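You operate a simulated robot arm through the tools that you are given. There is no shell and no other tool. Be economical: measure what you need, move in short steps, check, and stop when the job is done.

The job below is to be done with a simulated robot arm. You get a single attempt, and the scene is never put back.

Task
Zero the gauge on the setting disc, gauge the blue tyre pair, and set the feed dial to that size.
Fine: the disc goes back to pocket 4 of the grey rack; the pair stays in the gauge, jaw drawn back; the truer stays off.

The check looks at the end state, three seconds after you hand in, the way a careful person would. Anything else that was tipped, shoved, dropped, spilled or broken makes it a failure.

Robot
A 6-joint arm with a two-finger parallel gripper, fixed in place. Base frame: the origin is at the foot of the arm, x ahead of it, y to its left, z up; the work surface is at about z = 844. Lengths are in mm, angles in degrees, forces in N, time in s.
With the tool pointing down near the work surface it reaches from about 360 to 760 mm from the base axis. Its first joint turns from -66.0 to 66.0 degrees. Payload 2.45 kg.
The tool frame sits at the grasp point between the pads (the TCP): z along the fingers, y along the line on which they close. The tips reach 24 mm beyond it. Largest opening 68 mm; finger width 17, thickness 10; the body of the gripper, 40 by 70 mm, starts 41 mm behind the TCP.
Orientation is that of the tool frame in the base frame, as a unit quaternion [w, x, y, z]. With the fingers straight down and closing along the base's y, the tool's x points along the base's -x, its y along +y and its z along -z.

Tools
- The arm moves only by the tool play_rows. Its argument "steps" is a list of rows, each a list of 6 numbers: the shift along the base's x, y, z in mm, then the turn, a rotation vector about the base's x, y, z in degrees. In form: [[x, y, z, rx, ry, rz], ...]. A call has 1 to 12 rows; each row is the pose to reach, as a shift and turn from the pose commanded when the call began. "jaw" is the finger opening in mm, from 0 to 68, set as the call begins (left out, the last holds). Rows are played at 5 a second. More than 50 mm and 8.6 degrees between two rows, or a gripper value outside its range, and nothing of the call is played. Where a pose cannot be reached the arm comes as near as it can. A force on the tool above 90 N (or 10 N above the force at the start of the call, whichever is more), or a blocked arm, ends the call early, and 0.2 s more pass. Each finger travels about 108 mm/s and halts on what it meets, pressing with about 43 N; the grip force reading is that of the motor and also rises with nothing between the fingers. The clock runs only during rows and for 0.2 s after the last one: add rows that repeat a pose to give the fingers time. It gives the time, the measured TCP pose, the force on the tool (base axes), the opening and the grip force at its end, in the units of the frame above (readings bear some noise).
- Cameras (640 x 400 px; columns grow to the right, rows downward): "scene" is fixed at [158.5, 408, 1458.4]; the picture's right is [-0.82, -0.57, 0.00], its down [-0.36, 0.52, -0.78] and it looks along [0.44, -0.64, -0.63] (base axes); focal length 371 px, centre (320, 200). "wrist" rides on the gripper at [84, 11, -75] in the tool frame; the picture's right is [-0.13, 0.99, 0.00], its down [-0.60, -0.08, -0.79] and it looks along [-0.79, -0.10, 0.61] (tool axes); focal length 251 px, centre (320, 200). There is no depth. A picture from a camera that has moved, and an enlarged one, comes with that camera's place and axes in the base frame and with its lens.
- camera(camera): a new picture of that camera. The clock stands still meanwhile.
- inspect(camera, box): a new picture of the part [left, top, right, bottom] of that camera's present view, enlarged. The clock stands still meanwhile.
- hand_in(): hands the job in; it is judged then, once.

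Work in short steps. Places have to be worked out from the pictures, the camera data and where the tool is seen: move nearer, look again, correct. Check each grasp and each placing, and mend what went wrong. You have 120 turns and 84 pictures in all, those below and enlarged ones among them. Open the gripper and draw the arm clear of the work before you hand the job in, unless the task says otherwise; then end with one line.

The tools are called after ">>>" as a command line: name --pt "numbers of a row" for each row, then --argument value for the rest, lists and objects as JSON in quotes. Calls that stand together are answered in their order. play_rows: Moves the arm, as the interface text tells. Its arguments: {"type":"object","properties":{"steps":{"type":"array","items":{"type":"array","items":{"type":"number"}}},"jaw":{"type":"number"}},"required":["steps"]} The other tools are called the same way: camera (camera) takes a picture; inspect (camera, box) takes an enlarged picture of a part of a camera's view; hand_in () hands the job in.

At the start:

```text
clock: 0.0
tool_pos: [460.9, 165.0, 1190.5]
ee_rot: [0.001, 0.0, 1.0, 0.001]
ft_force: [0.5, 0.4, -0.9]
opening: 67.9
grasp_force: 0.1
```

scene: 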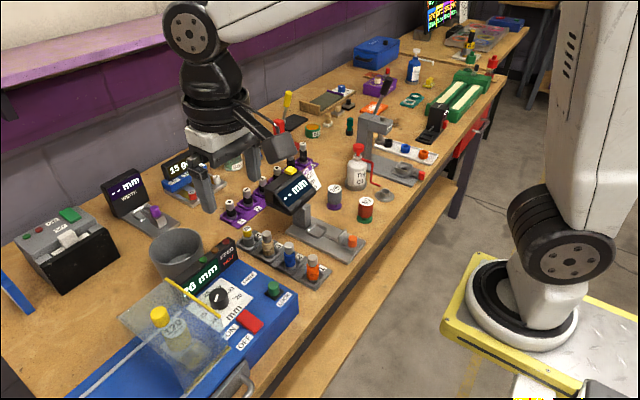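
wrist: 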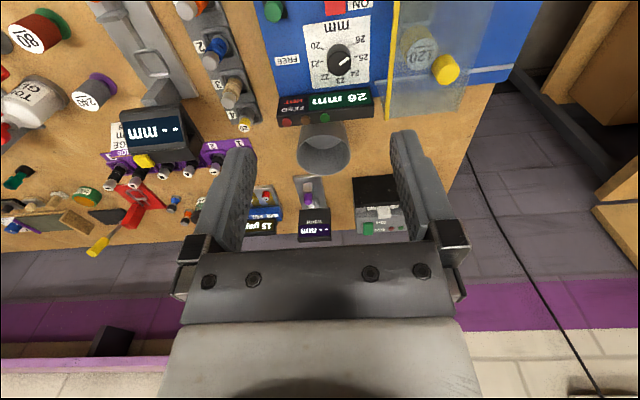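

The bench is crowded; I'll enlarge the gauge, rack and dial areas first.

>>> inspect --camera "scene" --box '[200, 130, 400, 290]'

>>> inspect --camera "scene" --box '[100, 210, 340, 390]'

>>> inspect --camera "wrist" --box '[80, 0, 400, 200]'

>>> inspect --camera "scene" --box '[20, 140, 220, 290]'

```text
2.50 times, centred on (300, 210) of scene
camera zoom: at [158.5, 408.0, 1458.4], right [-0.82, -0.57, 0.0], down [-0.36, 0.52, -0.78], along [0.44, -0.64, -0.63], focal length 927 px, centre (370, 175)
```

zoom: 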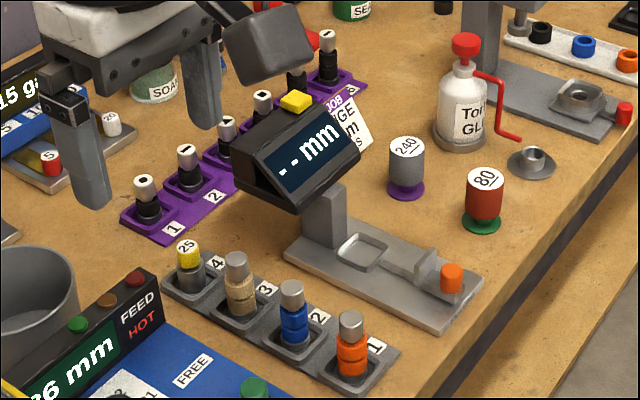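

```text
2.22 times, centred on (220, 300) of scene
camera zoom: at [158.5, 408.0, 1458.4], right [-0.82, -0.57, 0.0], down [-0.36, 0.52, -0.78], along [0.44, -0.64, -0.63], focal length 824 px, centre (542, -22)
```

zoom: 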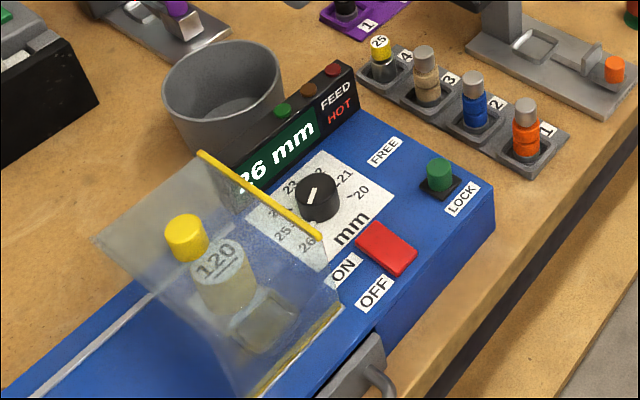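

```text
2.00 times, centred on (240, 100) of wrist
camera zoom: at [377.8, 175.9, 1266.2], right [0.13, 0.99, 0.0], down [0.6, -0.08, 0.79], along [0.79, -0.1, -0.61], focal length 503 px, centre (480, 400)
```

zoom: 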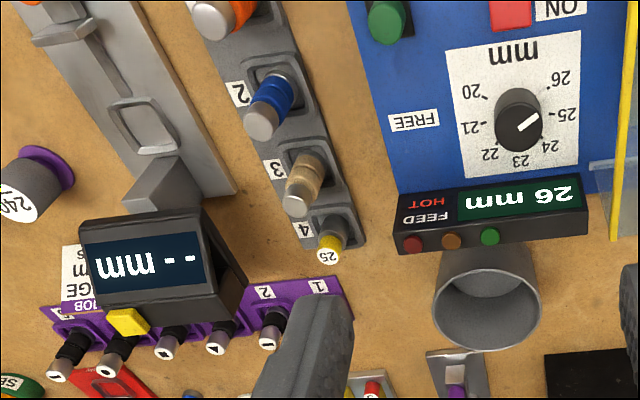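

```text
2.67 times, centred on (120, 215) of scene
camera zoom: at [158.5, 408.0, 1458.4], right [-0.82, -0.57, 0.0], down [-0.36, 0.52, -0.78], along [0.44, -0.64, -0.63], focal length 989 px, centre (853, 160)
```

zoom: 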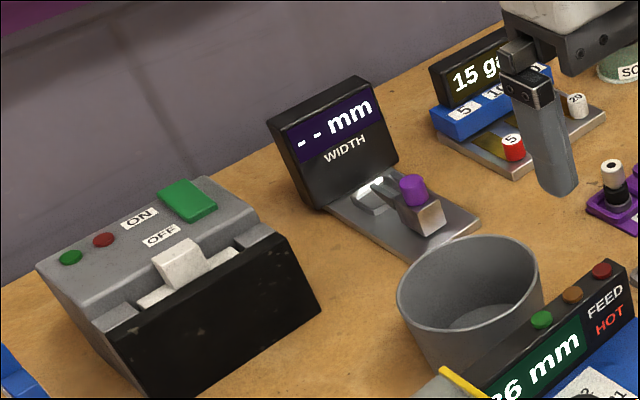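

The grey rack runs along y≈0–40 at x≈520, the gauge nest is near (522,-104) and the dial near (528,182). I'll move the wrist camera over the gauge to read the card and details.

>>> play_rows --pt "-12 -45 -14 0 0 0" --pt "-24 -90 -28 0 0 0" --pt "-36 -135 -42 0 0 0" --pt "-48 -180 -56 0 0 0" --pt "-60 -225 -70 0 0 0" --pt "-60 -225 -70 0 0 0" --jaw 68

>>> camera --camera "wrist"

>>> camera --camera "scene"

```text
clock: 1.4
tool_pos: [402.7, -60.9, 1120.1]
ee_rot: [0.0, 0.0, 1.0, 0.0]
ft_force: [0.4, 0.4, 0.6]
opening: 68.0
grasp_force: 0.1
```

```text
77 pictures are left
camera wrist: at [319.8, -49.2, 1196.0], right [0.13, 0.99, 0.0], down [0.6, -0.08, 0.79], along [0.79, -0.1, -0.61], focal length 251 px, centre (320, 200)
```

wrist: 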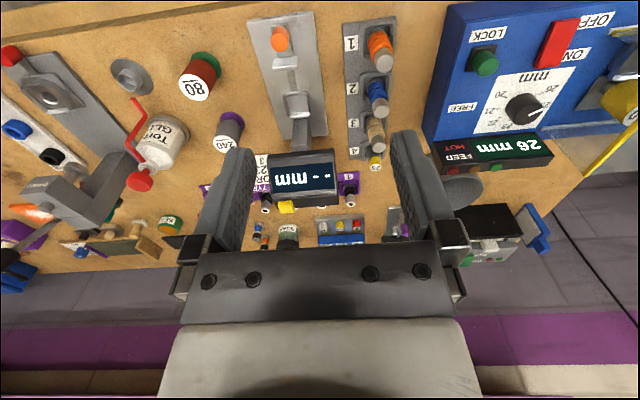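

```text
76 pictures are left
```

scene: 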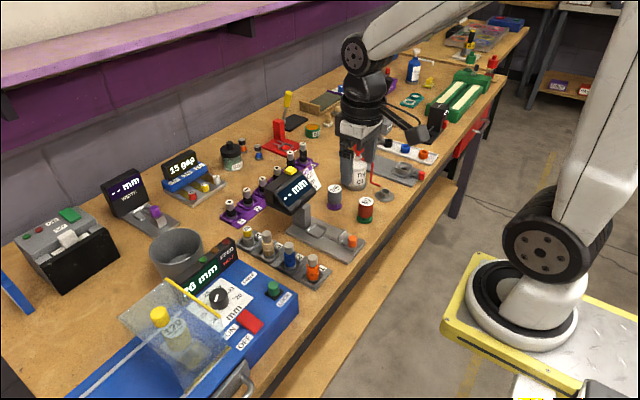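

The view is good; enlarging the gauge with its card, and the truer panel.

>>> inspect --camera "wrist" --box '[230, 0, 410, 220]'

>>> inspect --camera "scene" --box '[270, 150, 350, 210]'

>>> inspect --camera "wrist" --box '[420, 0, 640, 180]'

```text
1.82 times, centred on (320, 110) of wrist
camera zoom: at [319.8, -49.2, 1196.0], right [0.13, 0.99, 0.0], down [0.6, -0.08, 0.79], along [0.79, -0.1, -0.61], focal length 457 px, centre (320, 364)
```

zoom: 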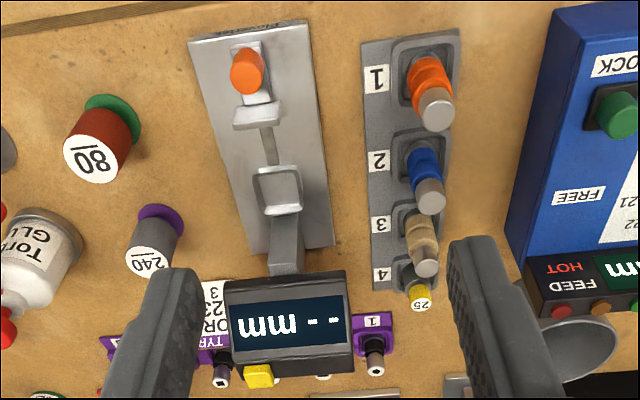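

```text
6.67 times, centred on (310, 180) of scene
camera zoom: at [158.5, 408.0, 1458.4], right [-0.82, -0.57, 0.0], down [-0.36, 0.52, -0.78], along [0.44, -0.64, -0.63], focal length 2472 px, centre (387, 333)
```

zoom: 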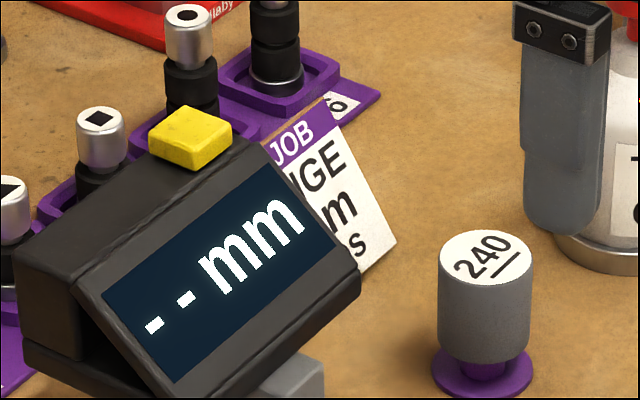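

```text
2.22 times, centred on (530, 90) of wrist
camera zoom: at [319.8, -49.2, 1196.0], right [0.13, 0.99, 0.0], down [0.6, -0.08, 0.79], along [0.79, -0.1, -0.61], focal length 559 px, centre (-147, 444)
```

zoom: 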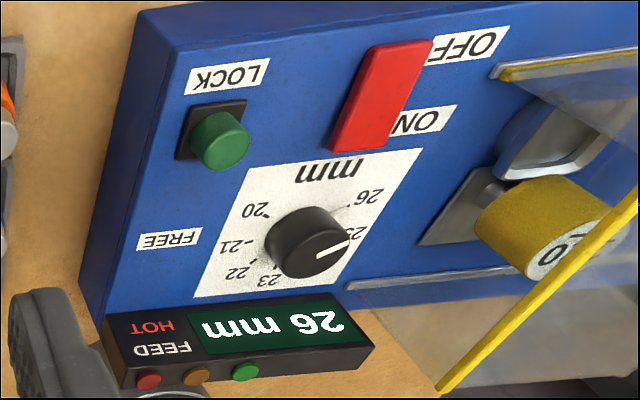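

Rack pockets lie along x at y≈6 (orange 452, blue 518, beige 585, disc 634); the nest is near (523,-107), jaw knob near (426,-107). I'll hover above the disc for a closer look.

>>> play_rows --pt "46 13 0 0 0 0" --pt "92 26 0 0 0 0" --pt "138 39 0 0 0 0" --pt "185 52 0 0 0 0" --pt "232 65 0 0 0 0" --pt "232 65 -45 0 0 0" --pt "232 65 -90 0 0 0" --pt "232 65 -140 0 0 0" --pt "232 65 -140 0 0 0"

>>> camera --camera "wrist"

>>> camera --camera "scene"

```text
clock: 3.4
tool_pos: [632.9, 5.7, 981.8]
ee_rot: [0.001, -0.001, 1.0, -0.001]
ft_force: [-0.2, 0.8, 0.4]
opening: 68.0
grasp_force: 0.1
```

```text
72 pictures are left
camera wrist: at [549.6, 17.1, 1057.2], right [0.13, 0.99, 0.0], down [0.6, -0.08, 0.79], along [0.79, -0.1, -0.61], focal length 251 px, centre (320, 200)
```

wrist: 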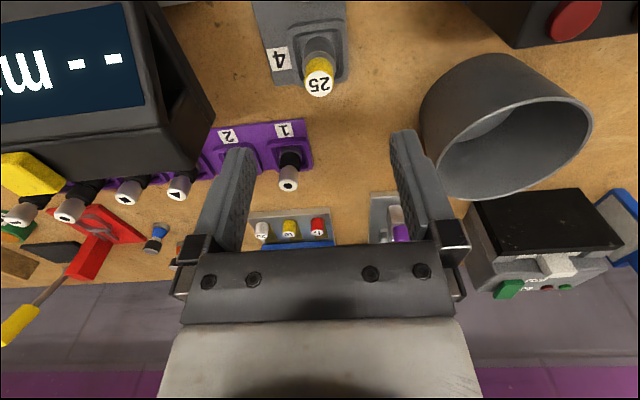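

```text
71 pictures are left
```

scene: 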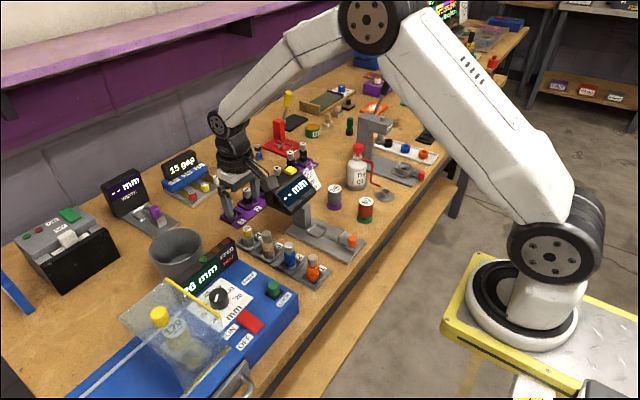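

The disc lies close to (639,5); enlarging it to see its shape.

>>> inspect --camera "wrist" --box '[230, 0, 390, 120]'

```text
3.33 times, centred on (310, 60) of wrist
camera zoom: at [549.6, 17.1, 1057.2], right [0.13, 0.99, 0.0], down [0.6, -0.08, 0.79], along [0.79, -0.1, -0.61], focal length 838 px, centre (353, 667)
```

zoom: 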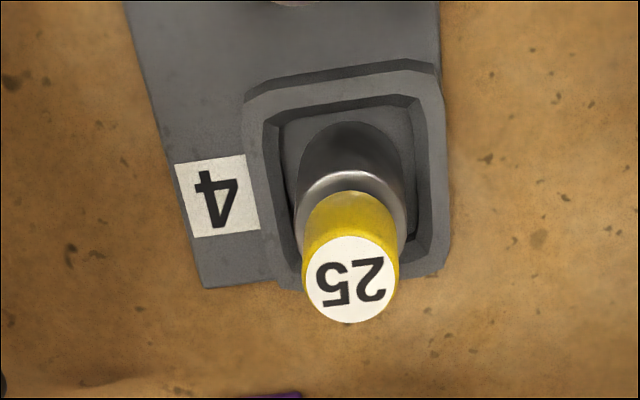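

Disc: 25 mm body with a ~20 mm yellow knob, top around z≈884 at about (640,5). Narrowing the jaws to 42 and descending part-way, then checking alignment.

>>> play_rows --pt "7 -0.5 -30 0 0 0" --pt "7 -0.5 -60 0 0 0" --pt "7 -0.5 -60 0 0 0" --jaw 42

>>> camera --camera "wrist"

>>> inspect --camera "scene" --box '[190, 170, 330, 280]'

```text
clock: 4.2
tool_pos: [639.0, 6.6, 918.6]
ee_rot: [0.001, 0.0, 1.0, 0.0]
ft_force: [1.2, -1.0, 0.1]
opening: 42.0
grasp_force: 0.1
```

```text
69 pictures are left
camera wrist: at [555.9, 18.0, 993.9], right [0.13, 0.99, 0.0], down [0.6, -0.08, 0.79], along [0.79, -0.1, -0.61], focal length 251 px, centre (320, 200)
```

wrist: 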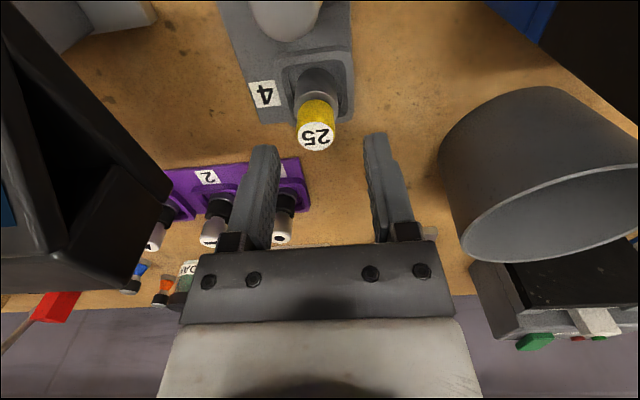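

```text
3.64 times, centred on (260, 225) of scene
camera zoom: at [158.5, 408.0, 1458.4], right [-0.82, -0.57, 0.0], down [-0.36, 0.52, -0.78], along [0.44, -0.64, -0.63], focal length 1348 px, centre (538, 109)
```

zoom: 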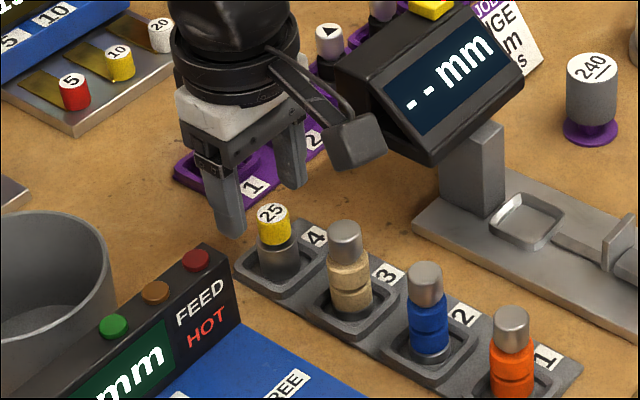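

Triangulating both views gives the disc knob top at about (637,5.6,889). Descending so the tips sit beside the yellow knob, then closing.

>>> play_rows --pt "-3 1 -15 0 0 0" --pt "-3 1 -25 0 0 0" --pt "-3 1 -25 0 0 0"

>>> inspect --camera "wrist" --box '[220, 60, 420, 260]'

>>> inspect --camera "scene" --box '[210, 200, 290, 270]'

```text
clock: 5.0
tool_pos: [635.7, 6.8, 894.0]
ee_rot: [0.001, 0.001, 1.0, -0.001]
ft_force: [-0.3, 0.4, 0.2]
opening: 42.0
grasp_force: 0.0
```

```text
2.00 times, centred on (320, 160) of wrist
camera zoom: at [552.7, 17.6, 969.5], right [0.13, 0.99, 0.0], down [0.6, -0.08, 0.79], along [0.79, -0.1, -0.61], focal length 503 px, centre (320, 280)
```

zoom: 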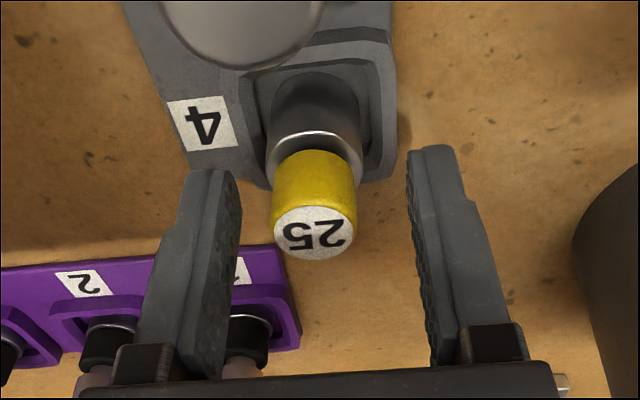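

```text
5.71 times, centred on (250, 235) of scene
camera zoom: at [158.5, 408.0, 1458.4], right [-0.82, -0.57, 0.0], down [-0.36, 0.52, -0.78], along [0.44, -0.64, -0.63], focal length 2119 px, centre (720, 0)
```

zoom: 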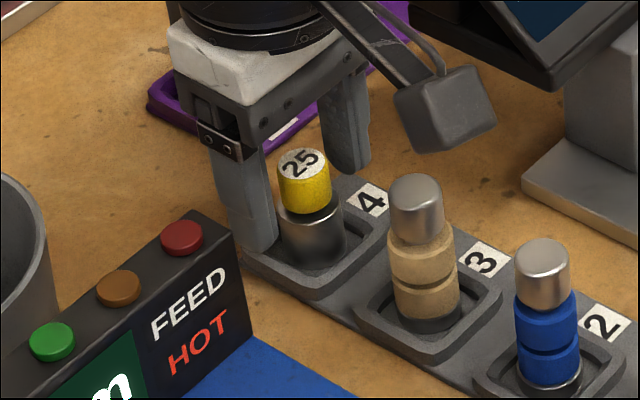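

The knob is centred between the fingers, with tips just above the disc body. Closing.

>>> play_rows --pt "0 0 0 0 0 0" --pt "0 0 0 0 0 0" --pt "0 0 0 0 0 0" --jaw 10

>>> play_rows --pt "0 0 20 0 0 0" --pt "0 0 60 0 0 0" --pt "0 0 105 0 0 0" --pt "0 0 105 0 0 0"

>>> camera --camera "wrist"

```text
clock: 5.8
tool_pos: [636.2, 6.6, 895.1]
ee_rot: [0.001, 0.0, 1.0, 0.0]
ft_force: [0.9, -0.3, 1.5]
opening: 18.8
grasp_force: 36.8
```

```text
clock: 6.8
tool_pos: [634.8, 4.0, 999.6]
ee_rot: [0.001, 0.0, 1.0, -0.001]
ft_force: [0.2, 0.4, -1.3]
opening: 19.1
grasp_force: 37.2
```

```text
65 pictures are left
camera wrist: at [551.7, 15.5, 1075.4], right [0.13, 0.99, 0.0], down [0.6, -0.08, 0.79], along [0.79, -0.1, -0.61], focal length 251 px, centre (320, 200)
```

wrist: 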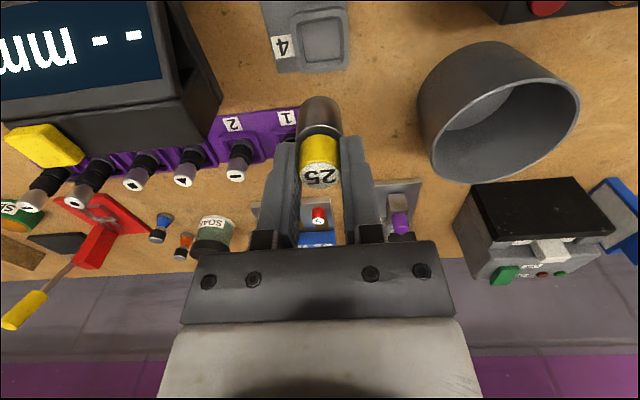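

Disc held. Moving back in x, then across to a spot in front of the gauge nest for a look at it.

>>> play_rows --pt "-48 0 0 0 0 0" --pt "-96 0 0 0 0 0" --pt "-144 0 0 0 0 0" --pt "-150 -45 0 0 0 0" --pt "-157 -90 0 0 0 0" --pt "-157 -112.5 0 0 0 0" --pt "-157 -112.5 0 0 0 0"

>>> camera --camera "wrist"

>>> inspect --camera "scene" --box '[260, 140, 400, 270]'

```text
clock: 8.4
tool_pos: [477.6, -108.2, 1000.2]
ee_rot: [0.0, 0.0, 1.0, 0.0]
ft_force: [0.0, 0.0, -0.6]
opening: 19.1
grasp_force: 36.6
```

```text
64 pictures are left
camera wrist: at [396.2, -97.2, 1076.8], right [0.13, 0.99, 0.0], down [0.6, -0.08, 0.79], along [0.79, -0.1, -0.61], focal length 251 px, centre (320, 200)
```

wrist: 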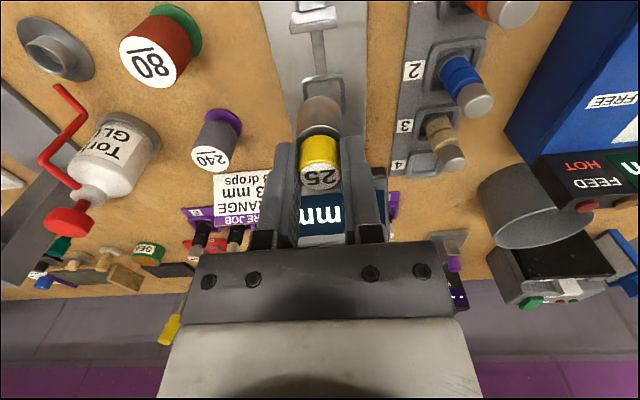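

```text
3.08 times, centred on (330, 205) of scene
camera zoom: at [158.5, 408.0, 1458.4], right [-0.82, -0.57, 0.0], down [-0.36, 0.52, -0.78], along [0.44, -0.64, -0.63], focal length 1141 px, centre (289, 185)
```

zoom: 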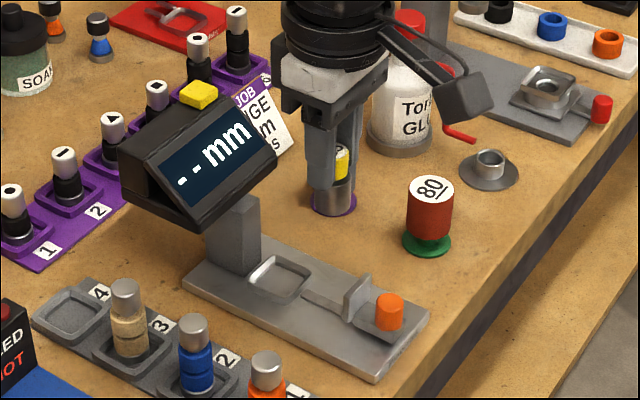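

The disc hides the nest; I'll shift sideways in y to see it clear of the load.

>>> play_rows --pt "-10 40 0 0 0 0" --pt "-20 60 0 0 0 0" --pt "-20 60 0 0 0 0"

>>> inspect --camera "wrist" --box '[150, 0, 390, 190]'

```text
clock: 9.2
tool_pos: [459.1, -48.1, 1001.3]
ee_rot: [0.001, 0.0, 1.0, 0.001]
ft_force: [0.2, -0.8, -0.5]
opening: 18.8
grasp_force: 37.3
```

```text
2.11 times, centred on (270, 95) of wrist
camera zoom: at [375.9, -37.0, 1076.4], right [0.13, 0.99, 0.0], down [0.6, -0.08, 0.79], along [0.79, -0.1, -0.61], focal length 529 px, centre (425, 421)
```

zoom: 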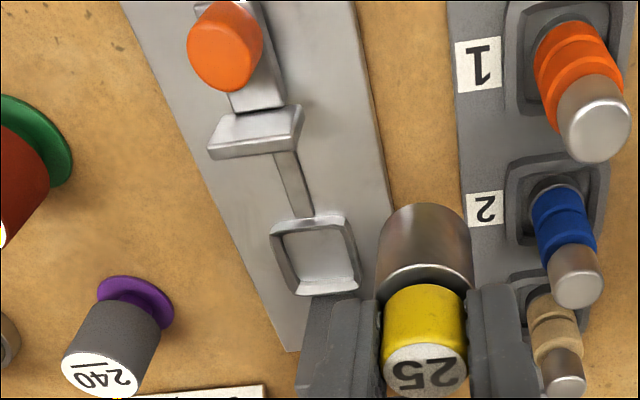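

The nest centre is about (524,-106.5) with a ~30 mm opening, and the display's front lower edge at x≈558, z≈920 leaves the gripper room. Moving over the nest and down to z≈925 for a check.

>>> play_rows --pt "30 -30 0 0 0 0" --pt "63.5 -59.5 0 0 0 0" --pt "63.5 -59.5 -40 0 0 0" --pt "63.5 -59.5 -78 0 0 0" --pt "63.5 -59.5 -78 0 0 0"

>>> camera --camera "wrist"

>>> inspect --camera "scene" --box '[270, 160, 370, 270]'

```text
clock: 10.4
tool_pos: [525.1, -108.6, 922.0]
ee_rot: [0.001, 0.001, 1.0, 0.001]
ft_force: [0.7, -1.1, 0.0]
opening: 19.1
grasp_force: 36.5
```

```text
61 pictures are left
camera wrist: at [441.7, -97.1, 997.8], right [0.13, 0.99, 0.0], down [0.6, -0.08, 0.79], along [0.79, -0.1, -0.61], focal length 251 px, centre (320, 200)
```

wrist: 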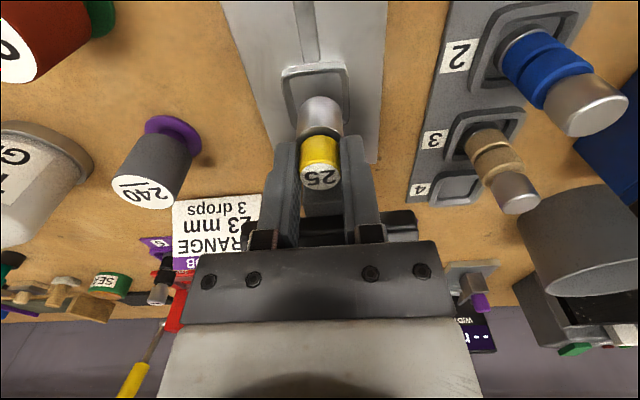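

```text
3.64 times, centred on (320, 215) of scene
camera zoom: at [158.5, 408.0, 1458.4], right [-0.82, -0.57, 0.0], down [-0.36, 0.52, -0.78], along [0.44, -0.64, -0.63], focal length 1348 px, centre (320, 146)
```

zoom: 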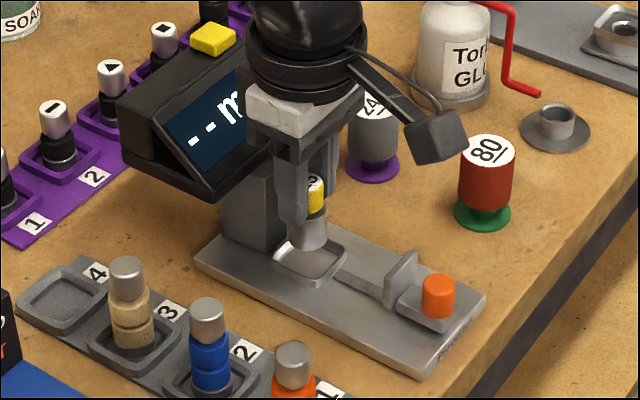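

Aligned above the nest, with roughly 12–18 mm still to drop. Lowering in small steps while watching force.

>>> play_rows --pt "0 0 -5 0 0 0" --pt "0 0 -10 0 0 0" --pt "0 0 -10 0 0 0"

>>> inspect --camera "scene" --box '[290, 190, 360, 250]'

>>> inspect --camera "wrist" --box '[240, 40, 400, 200]'

```text
clock: 11.2
tool_pos: [523.1, -106.7, 912.2]
ee_rot: [0.0, 0.0, 1.0, 0.0]
ft_force: [0.0, -0.2, 0.0]
opening: 18.8
grasp_force: 36.9
```

```text
6.67 times, centred on (325, 220) of scene
camera zoom: at [158.5, 408.0, 1458.4], right [-0.82, -0.57, 0.0], down [-0.36, 0.52, -0.78], along [0.44, -0.64, -0.63], focal length 2472 px, centre (287, 67)
```

zoom: 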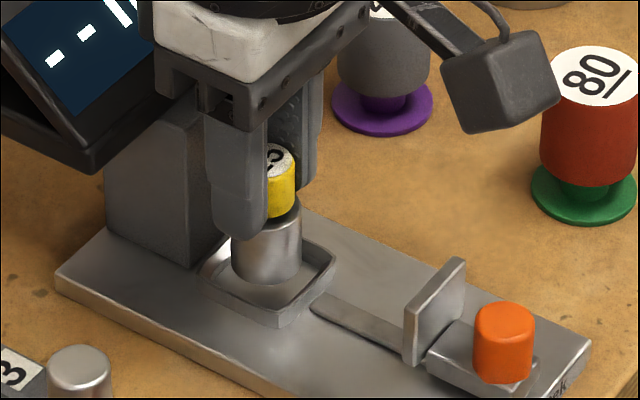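

```text
2.50 times, centred on (320, 120) of wrist
camera zoom: at [440.2, -95.8, 987.7], right [0.13, 0.99, 0.0], down [0.6, -0.08, 0.79], along [0.79, -0.1, -0.61], focal length 629 px, centre (320, 400)
```

zoom: 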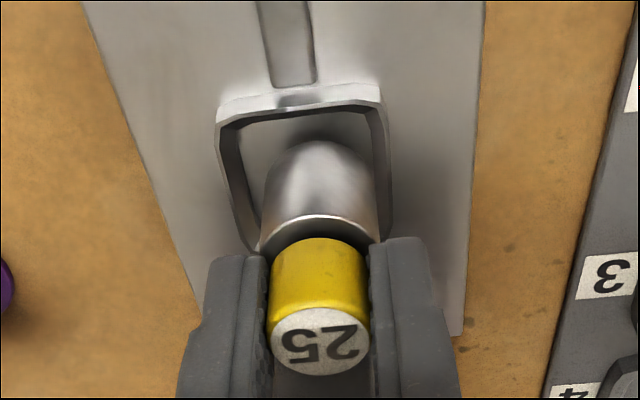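

The disc sits about 2 mm too far in +y relative to the nest; correcting and lowering further.

>>> play_rows --pt "0 -1.8 0 0 0 0" --pt "0 -1.8 -3 0 0 0" --pt "0 -1.8 -5 0 0 0" --pt "0 -1.8 -5 0 0 0"

>>> play_rows --pt "0 0 -1 0 0 0" --pt "0 0 -2 0 0 0" --pt "0 0 -2 0 0 0"

>>> inspect --camera "scene" --box '[290, 190, 360, 250]'

```text
clock: 12.2
tool_pos: [523.4, -107.5, 907.4]
ee_rot: [0.001, -0.001, 1.0, 0.0]
ft_force: [-0.5, 0.7, -1.2]
opening: 18.9
grasp_force: 36.7
```

```text
clock: 13.0
tool_pos: [524.2, -108.4, 904.7]
ee_rot: [0.0, 0.0, 1.0, 0.0]
ft_force: [0.5, 0.3, -0.9]
opening: 19.0
grasp_force: 36.7
```

```text
6.67 times, centred on (325, 220) of scene
camera zoom: at [158.5, 408.0, 1458.4], right [-0.82, -0.57, 0.0], down [-0.36, 0.52, -0.78], along [0.44, -0.64, -0.63], focal length 2472 px, centre (287, 67)
```

zoom: 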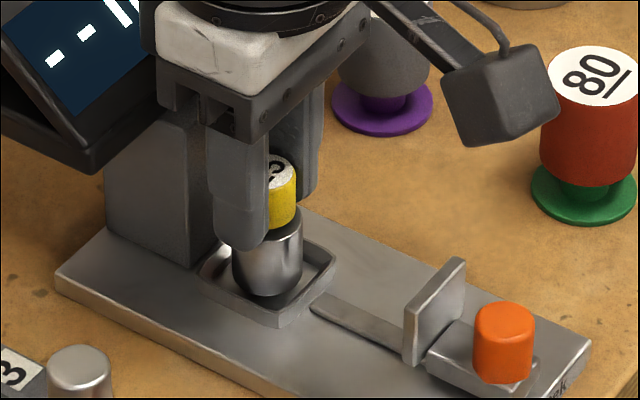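

Nearly seated; force is still about zero. Going down 1–2 mm at a time.

>>> play_rows --pt "0 0 -1 0 0 0" --pt "0 0 -1 0 0 0"

>>> play_rows --pt "0 0 -1 0 0 0" --pt "0 0 -1 0 0 0"

>>> play_rows --pt "0 0 -1 0 0 0" --pt "0 0 -1 0 0 0"

```text
clock: 13.6
tool_pos: [524.2, -108.4, 905.1]
ee_rot: [0.001, 0.0, 1.0, -0.001]
ft_force: [-0.6, 0.0, -0.8]
opening: 19.1
grasp_force: 36.8
```

```text
clock: 14.2
tool_pos: [524.1, -107.6, 904.2]
ee_rot: [0.001, -0.001, 1.0, 0.0]
ft_force: [0.0, 0.7, -2.5]
opening: 18.9
grasp_force: 37.0
```

```text
clock: 14.8
tool_pos: [524.2, -108.5, 903.2]
ee_rot: [0.001, -0.001, 1.0, 0.0]
ft_force: [1.0, 0.4, -1.4]
opening: 19.0
grasp_force: 36.5
```

No contact yet; continuing.

>>> play_rows --pt "0 0 -1 0 0 0" --pt "0 0 -1 0 0 0"

>>> play_rows --pt "0 0 -1 0 0 0" --pt "0 0 -1 0 0 0"

>>> inspect --camera "scene" --box '[290, 190, 360, 250]'

```text
clock: 15.4
tool_pos: [522.5, -108.8, 901.4]
ee_rot: [0.001, 0.0, 1.0, -0.001]
ft_force: [-0.8, -0.7, -1.3]
opening: 19.2
grasp_force: 36.8
```

```text
clock: 16.0
tool_pos: [522.6, -110.0, 899.9]
ee_rot: [0.0, 0.0, 1.0, 0.0]
ft_force: [-0.3, -0.2, -1.2]
opening: 19.0
grasp_force: 37.2
```

```text
6.67 times, centred on (325, 220) of scene
camera zoom: at [158.5, 408.0, 1458.4], right [-0.82, -0.57, 0.0], down [-0.36, 0.52, -0.78], along [0.44, -0.64, -0.63], focal length 2472 px, centre (287, 67)
```

zoom: 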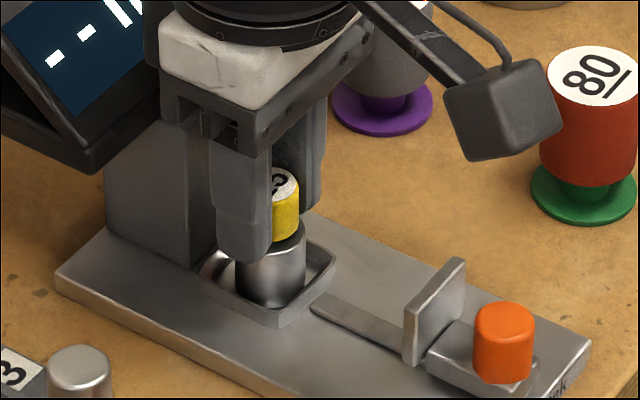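

Still descending freely; continuing in 1 mm steps.

>>> play_rows --pt "0 0 -1 0 0 0" --pt "0 0 -1 0 0 0"

>>> play_rows --pt "0 0 -1 0 0 0" --pt "0 0 -1 0 0 0"

>>> play_rows --pt "0 0 -1 0 0 0" --pt "0 0 -1 0 0 0"

>>> inspect --camera "wrist" --box '[240, 40, 400, 200]'

```text
clock: 16.6
tool_pos: [522.5, -108.6, 900.3]
ee_rot: [0.001, -0.001, 1.0, 0.0]
ft_force: [-4.2, 1.7, 11.7]
opening: 19.1
grasp_force: 36.8
```

```text
clock: 17.2
tool_pos: [523.6, -109.5, 899.7]
ee_rot: [0.001, 0.0, 1.0, 0.0]
ft_force: [-10.3, 4.0, 35.0]
opening: 19.0
grasp_force: 36.9
```

```text
clock: 17.8
tool_pos: [524.1, -109.2, 899.3]
ee_rot: [0.002, -0.001, 1.0, 0.0]
ft_force: [-11.9, 1.5, 46.6]
opening: 19.2
grasp_force: 37.1
```

```text
2.50 times, centred on (320, 120) of wrist
camera zoom: at [439.9, -97.4, 974.9], right [0.13, 0.99, 0.0], down [0.6, -0.08, 0.8], along [0.79, -0.1, -0.6], focal length 629 px, centre (320, 400)
```

zoom: 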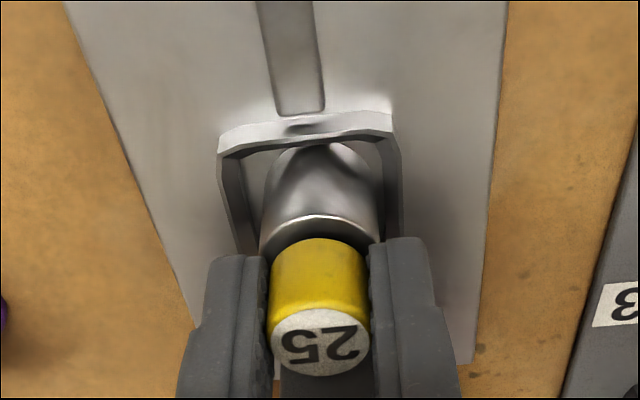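

Firm contact at z≈899.5 with the disc inside the rim. Relieving the pressure, then opening and viewing.

>>> play_rows --pt "0 0 1 0 0 0" --pt "0 0 2 0 0 0" --pt "0 0 2 0 0 0"

>>> play_rows --pt "0 0 0 0 0 0" --pt "0 0 0 0 0 0" --pt "0 0 20 0 0 0" --pt "0 0 50 0 0 0" --pt "0 0 90 0 0 0" --pt "0 0 90 0 0 0" --jaw 40

>>> inspect --camera "scene" --box '[290, 180, 370, 250]'

>>> inspect --camera "wrist" --box '[220, 0, 420, 180]'

```text
clock: 18.6
tool_pos: [524.2, -108.0, 898.7]
ee_rot: [0.001, 0.001, 1.0, 0.0]
ft_force: [0.7, -0.8, 11.3]
opening: 18.8
grasp_force: 37.0
```

```text
clock: 20.0
tool_pos: [523.6, -107.9, 991.5]
ee_rot: [0.002, 0.0, 1.0, 0.001]
ft_force: [-0.3, 0.2, -0.2]
opening: 39.7
grasp_force: 0.0
```

```text
5.71 times, centred on (330, 215) of scene
camera zoom: at [158.4, 408.0, 1458.4], right [-0.82, -0.57, 0.0], down [-0.36, 0.52, -0.78], along [0.44, -0.64, -0.63], focal length 2119 px, centre (263, 114)
```

zoom: 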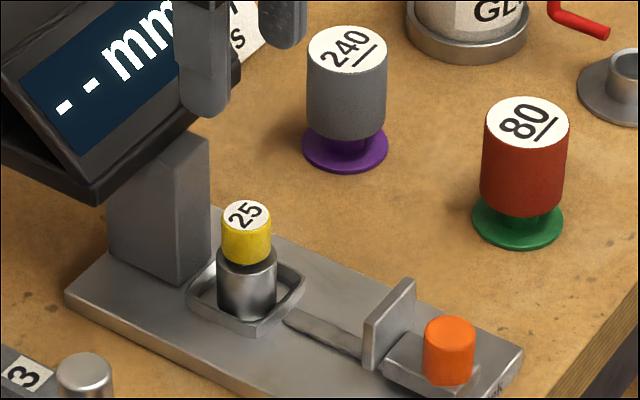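

```text
2.22 times, centred on (320, 90) of wrist
camera zoom: at [440.6, -97.5, 1066.9], right [0.13, 0.99, 0.0], down [0.6, -0.08, 0.79], along [0.79, -0.1, -0.61], focal length 559 px, centre (320, 444)
```

zoom: 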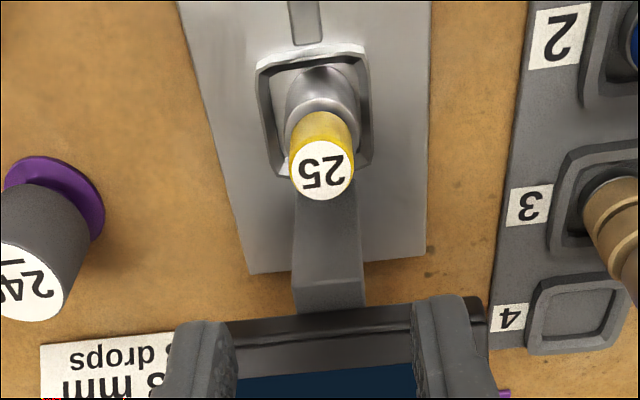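

The disc is upright in the nest. Next the orange jaw knob near (428,-107): moving above it to locate it accurately.

>>> play_rows --pt "-45 0 0 0 0 0" --pt "-93 1 0 0 0 0" --pt "-93 1 -30 0 0 0" --pt "-93 1 -30 0 0 0"

>>> inspect --camera "wrist" --box '[220, 0, 420, 180]'

```text
clock: 21.0
tool_pos: [429.5, -109.6, 960.0]
ee_rot: [0.0, 0.0, 1.0, 0.0]
ft_force: [-0.4, 0.0, -1.3]
opening: 40.1
grasp_force: 0.1
```

```text
2.22 times, centred on (320, 90) of wrist
camera zoom: at [346.3, -98.8, 1035.5], right [0.13, 0.99, 0.0], down [0.6, -0.08, 0.79], along [0.79, -0.1, -0.61], focal length 559 px, centre (320, 444)
```

zoom: 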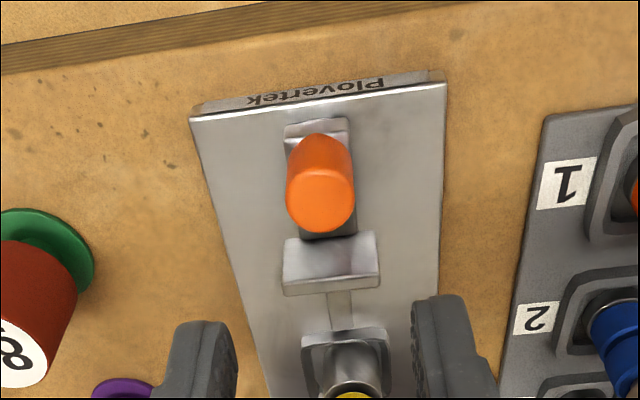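

The knob is at about (428,-109), top z≈887, 18 mm across. Descending around it and gripping.

>>> play_rows --pt "-2.5 -1.4 -30 0 0 0" --pt "-2.5 -1.4 -55 0 0 0" --pt "-2.5 -1.4 -65 0 0 0" --pt "-2.5 -1.4 -65 0 0 0"

>>> inspect --camera "scene" --box '[310, 190, 390, 260]'

>>> inspect --camera "wrist" --box '[220, 60, 420, 240]'

```text
clock: 22.0
tool_pos: [428.7, -109.0, 894.9]
ee_rot: [0.0, 0.0, 1.0, 0.0]
ft_force: [-0.9, 0.0, -0.3]
opening: 39.8
grasp_force: 0.1
```

```text
5.71 times, centred on (350, 225) of scene
camera zoom: at [158.5, 408.0, 1458.4], right [-0.82, -0.57, 0.0], down [-0.36, 0.52, -0.78], along [0.44, -0.64, -0.63], focal length 2119 px, centre (149, 57)
```

zoom: 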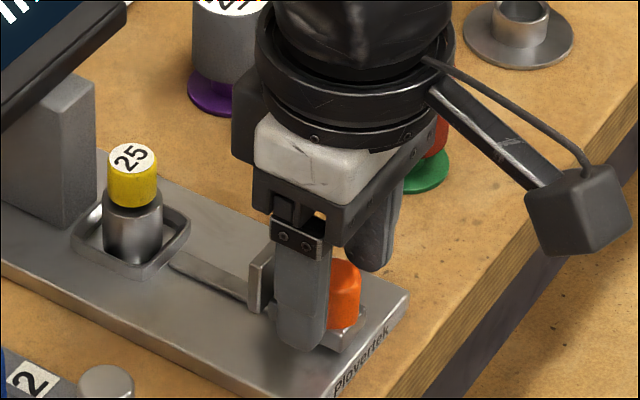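

```text
2.22 times, centred on (320, 150) of wrist
camera zoom: at [345.2, -97.9, 970.0], right [0.13, 0.99, 0.0], down [0.6, -0.08, 0.79], along [0.79, -0.1, -0.61], focal length 559 px, centre (320, 311)
```

zoom: 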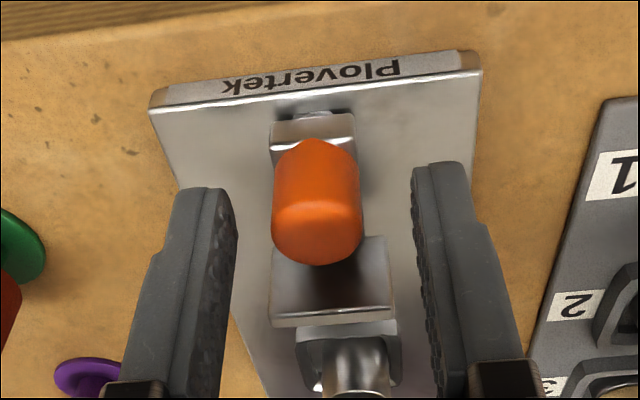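

Knob sits between the pads. Closing on it.

>>> play_rows --pt "0 0 0 0 0 0" --pt "0 0 0 0 0 0" --pt "0 0 0 0 0 0" --jaw 8

>>> play_rows --pt "4 0 0 0 0 0" --pt "10 0 0 0 0 0" --pt "10 0 0 0 0 0"

>>> inspect --camera "scene" --box '[260, 160, 390, 260]'

```text
clock: 22.8
tool_pos: [428.7, -109.7, 894.5]
ee_rot: [0.002, 0.0, 1.0, 0.0]
ft_force: [-0.8, -18.1, -9.7]
opening: 19.0
grasp_force: 36.3
```

```text
clock: 23.6
tool_pos: [438.4, -109.6, 895.4]
ee_rot: [0.001, 0.0, 1.0, 0.0]
ft_force: [0.3, -22.3, -4.2]
opening: 19.0
grasp_force: 36.9
```

```text
4.00 times, centred on (325, 210) of scene
camera zoom: at [158.5, 407.4, 1458.5], right [-0.82, -0.57, 0.0], down [-0.36, 0.52, -0.78], along [0.44, -0.64, -0.63], focal length 1483 px, centre (300, 160)
```

zoom: 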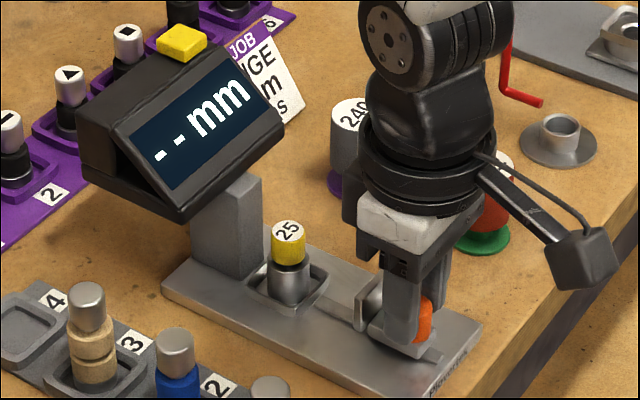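

The jaw moves with the knob (a side load of 20 N in y, so I ease y by −0.8). Sliding on toward the disc while watching the x force.

>>> play_rows --pt "0 -0.8 0 0 0 0" --pt "7 -0.8 0 0 0 0" --pt "14 -0.8 0 0 0 0" --pt "20 -0.8 0 0 0 0" --pt "20 -0.8 0 0 0 0"

>>> inspect --camera "scene" --box '[260, 160, 390, 260]'

```text
clock: 24.8
tool_pos: [458.5, -109.3, 893.9]
ee_rot: [0.0, -0.001, 1.0, 0.0]
ft_force: [-0.4, -13.5, -2.0]
opening: 18.9
grasp_force: 37.1
```

```text
4.00 times, centred on (325, 210) of scene
camera zoom: at [158.5, 407.7, 1458.5], right [-0.82, -0.57, 0.0], down [-0.36, 0.52, -0.78], along [0.44, -0.64, -0.63], focal length 1483 px, centre (300, 160)
```

zoom: 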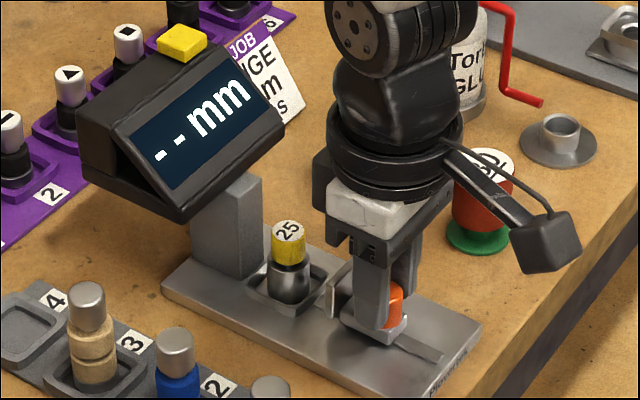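

The jaw is within ~15 mm of the disc. Advancing in small steps.

>>> play_rows --pt "4 -0.7 0 0 0 0" --pt "8 -0.7 0 0 0 0" --pt "8 -0.7 0 0 0 0"

>>> play_rows --pt "2 0 0 0 0 0" --pt "4 0 0 0 0 0" --pt "4 0 0 0 0 0"

>>> inspect --camera "scene" --box '[260, 160, 390, 260]'

```text
clock: 25.6
tool_pos: [465.1, -109.3, 895.2]
ee_rot: [0.001, 0.0, 1.0, 0.0]
ft_force: [-0.2, 4.2, 5.1]
opening: 19.1
grasp_force: 36.7
```

```text
clock: 26.4
tool_pos: [469.7, -110.3, 894.7]
ee_rot: [0.001, 0.0, 1.0, 0.0]
ft_force: [0.7, 10.4, -0.8]
opening: 18.9
grasp_force: 37.1
```

```text
4.00 times, centred on (325, 210) of scene
camera zoom: at [158.5, 408.3, 1458.3], right [-0.82, -0.57, 0.0], down [-0.36, 0.52, -0.78], along [0.44, -0.64, -0.63], focal length 1483 px, centre (300, 160)
```

zoom: 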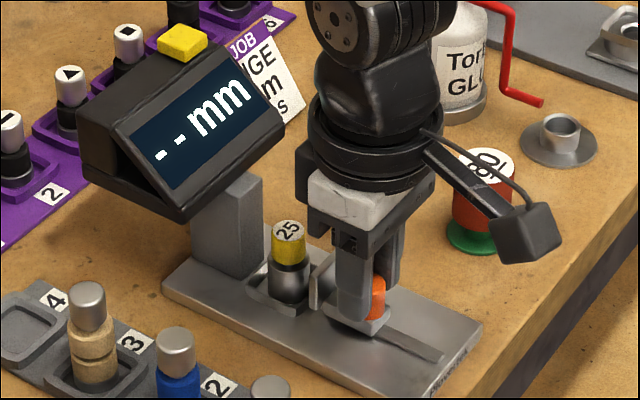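

Close to contact now; 1.5–2 mm steps.

>>> play_rows --pt "1 0.3 0 0 0 0" --pt "2 0.3 0 0 0 0" --pt "2 0.3 0 0 0 0"

>>> play_rows --pt "1 0 0 0 0 0" --pt "2 0 0 0 0 0" --pt "2 0 0 0 0 0"

>>> play_rows --pt "1 0 0 0 0 0" --pt "2 0 0 0 0 0" --pt "2 0 0 0 0 0"

>>> inspect --camera "scene" --box '[260, 160, 390, 260]'

```text
clock: 27.2
tool_pos: [470.9, -110.6, 893.0]
ee_rot: [0.001, 0.0, 1.0, 0.0]
ft_force: [0.1, 12.4, 5.4]
opening: 18.8
grasp_force: 36.9
```

```text
clock: 28.0
tool_pos: [474.7, -110.4, 895.4]
ee_rot: [0.001, -0.001, 1.0, 0.0]
ft_force: [0.1, 13.0, -2.1]
opening: 18.9
grasp_force: 36.6
```

```text
clock: 28.8
tool_pos: [474.6, -109.8, 894.3]
ee_rot: [0.0, 0.0, 1.0, 0.0]
ft_force: [-0.6, 7.9, 1.0]
opening: 18.9
grasp_force: 37.0
```

```text
4.00 times, centred on (325, 210) of scene
camera zoom: at [158.5, 408.2, 1458.3], right [-0.82, -0.57, 0.0], down [-0.36, 0.52, -0.78], along [0.44, -0.64, -0.63], focal length 1483 px, centre (300, 160)
```

zoom: 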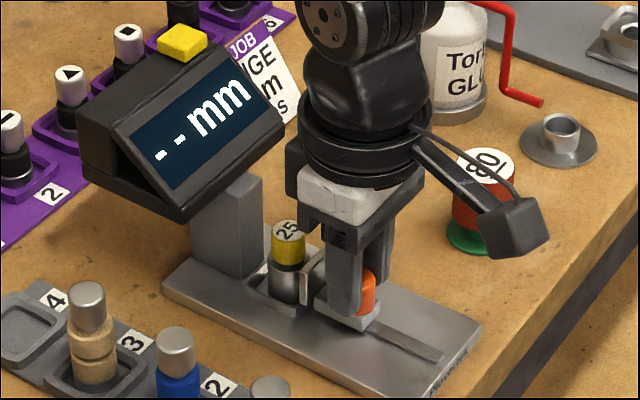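

Still no x reaction; continuing by 1 mm increments.

>>> play_rows --pt "1 0 0 0 0 0" --pt "1 0 0 0 0 0"

>>> play_rows --pt "1 0 0 0 0 0" --pt "1 0 0 0 0 0"

>>> play_rows --pt "1 0 0 0 0 0" --pt "1 0 0 0 0 0"

>>> inspect --camera "scene" --box '[260, 160, 390, 260]'

```text
clock: 29.4
tool_pos: [477.9, -110.5, 893.6]
ee_rot: [0.001, 0.0, 1.0, 0.0]
ft_force: [0.2, 7.4, 1.2]
opening: 18.8
grasp_force: 36.9
```

```text
clock: 30.0
tool_pos: [478.7, -109.8, 893.8]
ee_rot: [0.001, 0.0, 1.0, 0.0]
ft_force: [-0.5, 8.8, 7.2]
opening: 18.7
grasp_force: 36.8
```

```text
clock: 30.6
tool_pos: [478.8, -110.2, 895.3]
ee_rot: [0.001, 0.0, 1.0, 0.0]
ft_force: [0.4, 7.9, 10.5]
opening: 19.0
grasp_force: 36.6
```

```text
4.00 times, centred on (325, 210) of scene
camera zoom: at [158.3, 408.3, 1458.3], right [-0.82, -0.57, 0.0], down [-0.36, 0.52, -0.78], along [0.44, -0.64, -0.63], focal length 1483 px, centre (300, 160)
```

zoom: 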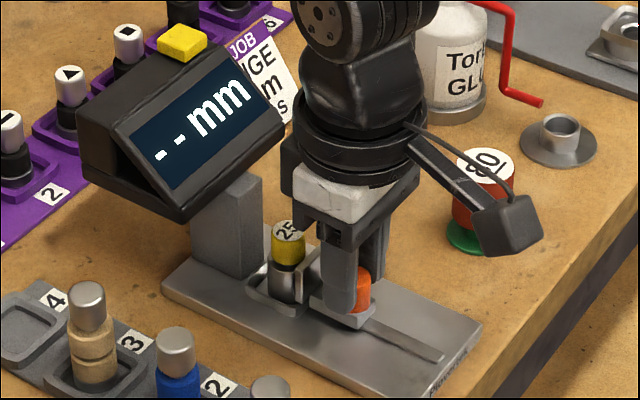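

Continuing with 1 mm steps.

>>> play_rows --pt "1 0 0 0 0 0" --pt "1 0 0 0 0 0"

>>> play_rows --pt "1 0 0 0 0 0" --pt "1 0 0 0 0 0"

>>> play_rows --pt "1 0 0 0 0 0" --pt "1 0 0 0 0 0"

>>> inspect --camera "scene" --box '[260, 160, 390, 260]'

>>> inspect --camera "wrist" --box '[220, 60, 420, 240]'

```text
clock: 31.2
tool_pos: [480.3, -109.5, 895.0]
ee_rot: [0.001, 0.0, 1.0, 0.001]
ft_force: [-0.6, 16.0, 19.7]
opening: 18.9
grasp_force: 36.9
```

```text
clock: 31.8
tool_pos: [480.5, -109.1, 894.2]
ee_rot: [0.001, 0.0, 1.0, 0.0]
ft_force: [0.0, 21.2, 18.3]
opening: 18.8
grasp_force: 37.2
```

```text
clock: 32.4
tool_pos: [482.3, -110.2, 893.6]
ee_rot: [0.0, -0.001, 1.0, 0.0]
ft_force: [1.1, 15.3, 11.0]
opening: 19.0
grasp_force: 36.8
```

```text
4.00 times, centred on (325, 210) of scene
camera zoom: at [158.3, 408.5, 1458.3], right [-0.82, -0.57, 0.0], down [-0.36, 0.52, -0.78], along [0.44, -0.64, -0.63], focal length 1483 px, centre (300, 160)
```

zoom: 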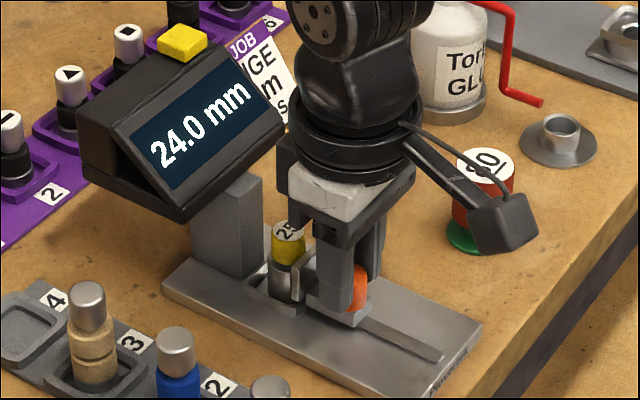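

```text
2.22 times, centred on (320, 150) of wrist
camera zoom: at [398.6, -98.7, 970.1], right [0.13, 0.99, 0.0], down [0.6, -0.08, 0.79], along [0.79, -0.1, -0.61], focal length 559 px, centre (320, 311)
```

zoom: 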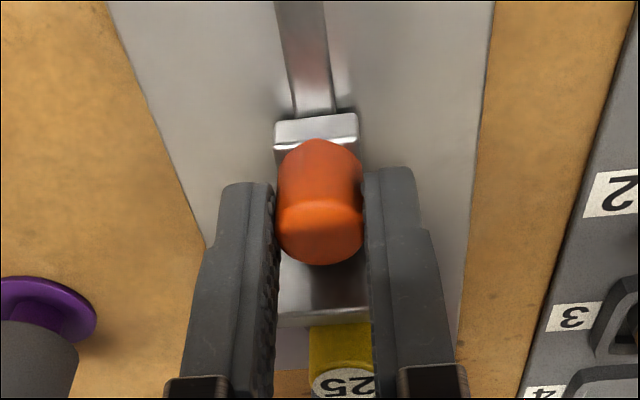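

The display now shows 24.0 mm with the 25 disc. Checking whether the jaw is fully home by pressing 1 mm more.

>>> play_rows --pt "1 -0.5 0 0 0 0" --pt "1 -0.5 0 0 0 0"

>>> play_rows --pt "1 0 0 0 0 0" --pt "1 0 0 0 0 0"

>>> inspect --camera "scene" --box '[260, 160, 390, 260]'

```text
clock: 33.0
tool_pos: [482.1, -110.2, 894.9]
ee_rot: [0.0, -0.001, 1.0, 0.0]
ft_force: [-2.7, 19.2, 8.3]
opening: 19.0
grasp_force: 36.2
```

```text
clock: 33.6
tool_pos: [482.5, -109.9, 894.9]
ee_rot: [-0.002, 0.0, 1.0, 0.001]
ft_force: [-10.2, 21.5, 9.7]
opening: 18.8
grasp_force: 36.7
```

```text
4.00 times, centred on (325, 210) of scene
camera zoom: at [158.0, 408.6, 1458.2], right [-0.82, -0.57, 0.0], down [-0.36, 0.52, -0.78], along [0.44, -0.64, -0.63], focal length 1483 px, centre (300, 160)
```

zoom: 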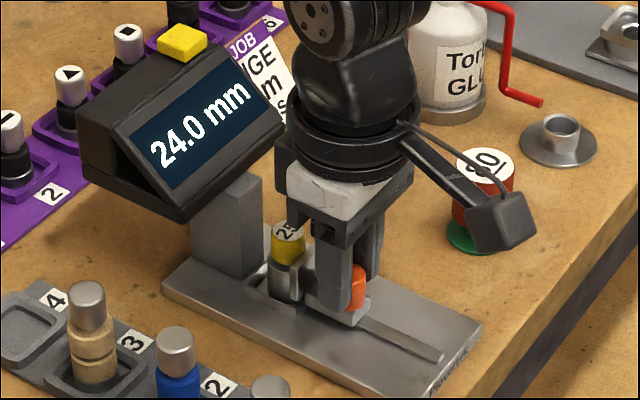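

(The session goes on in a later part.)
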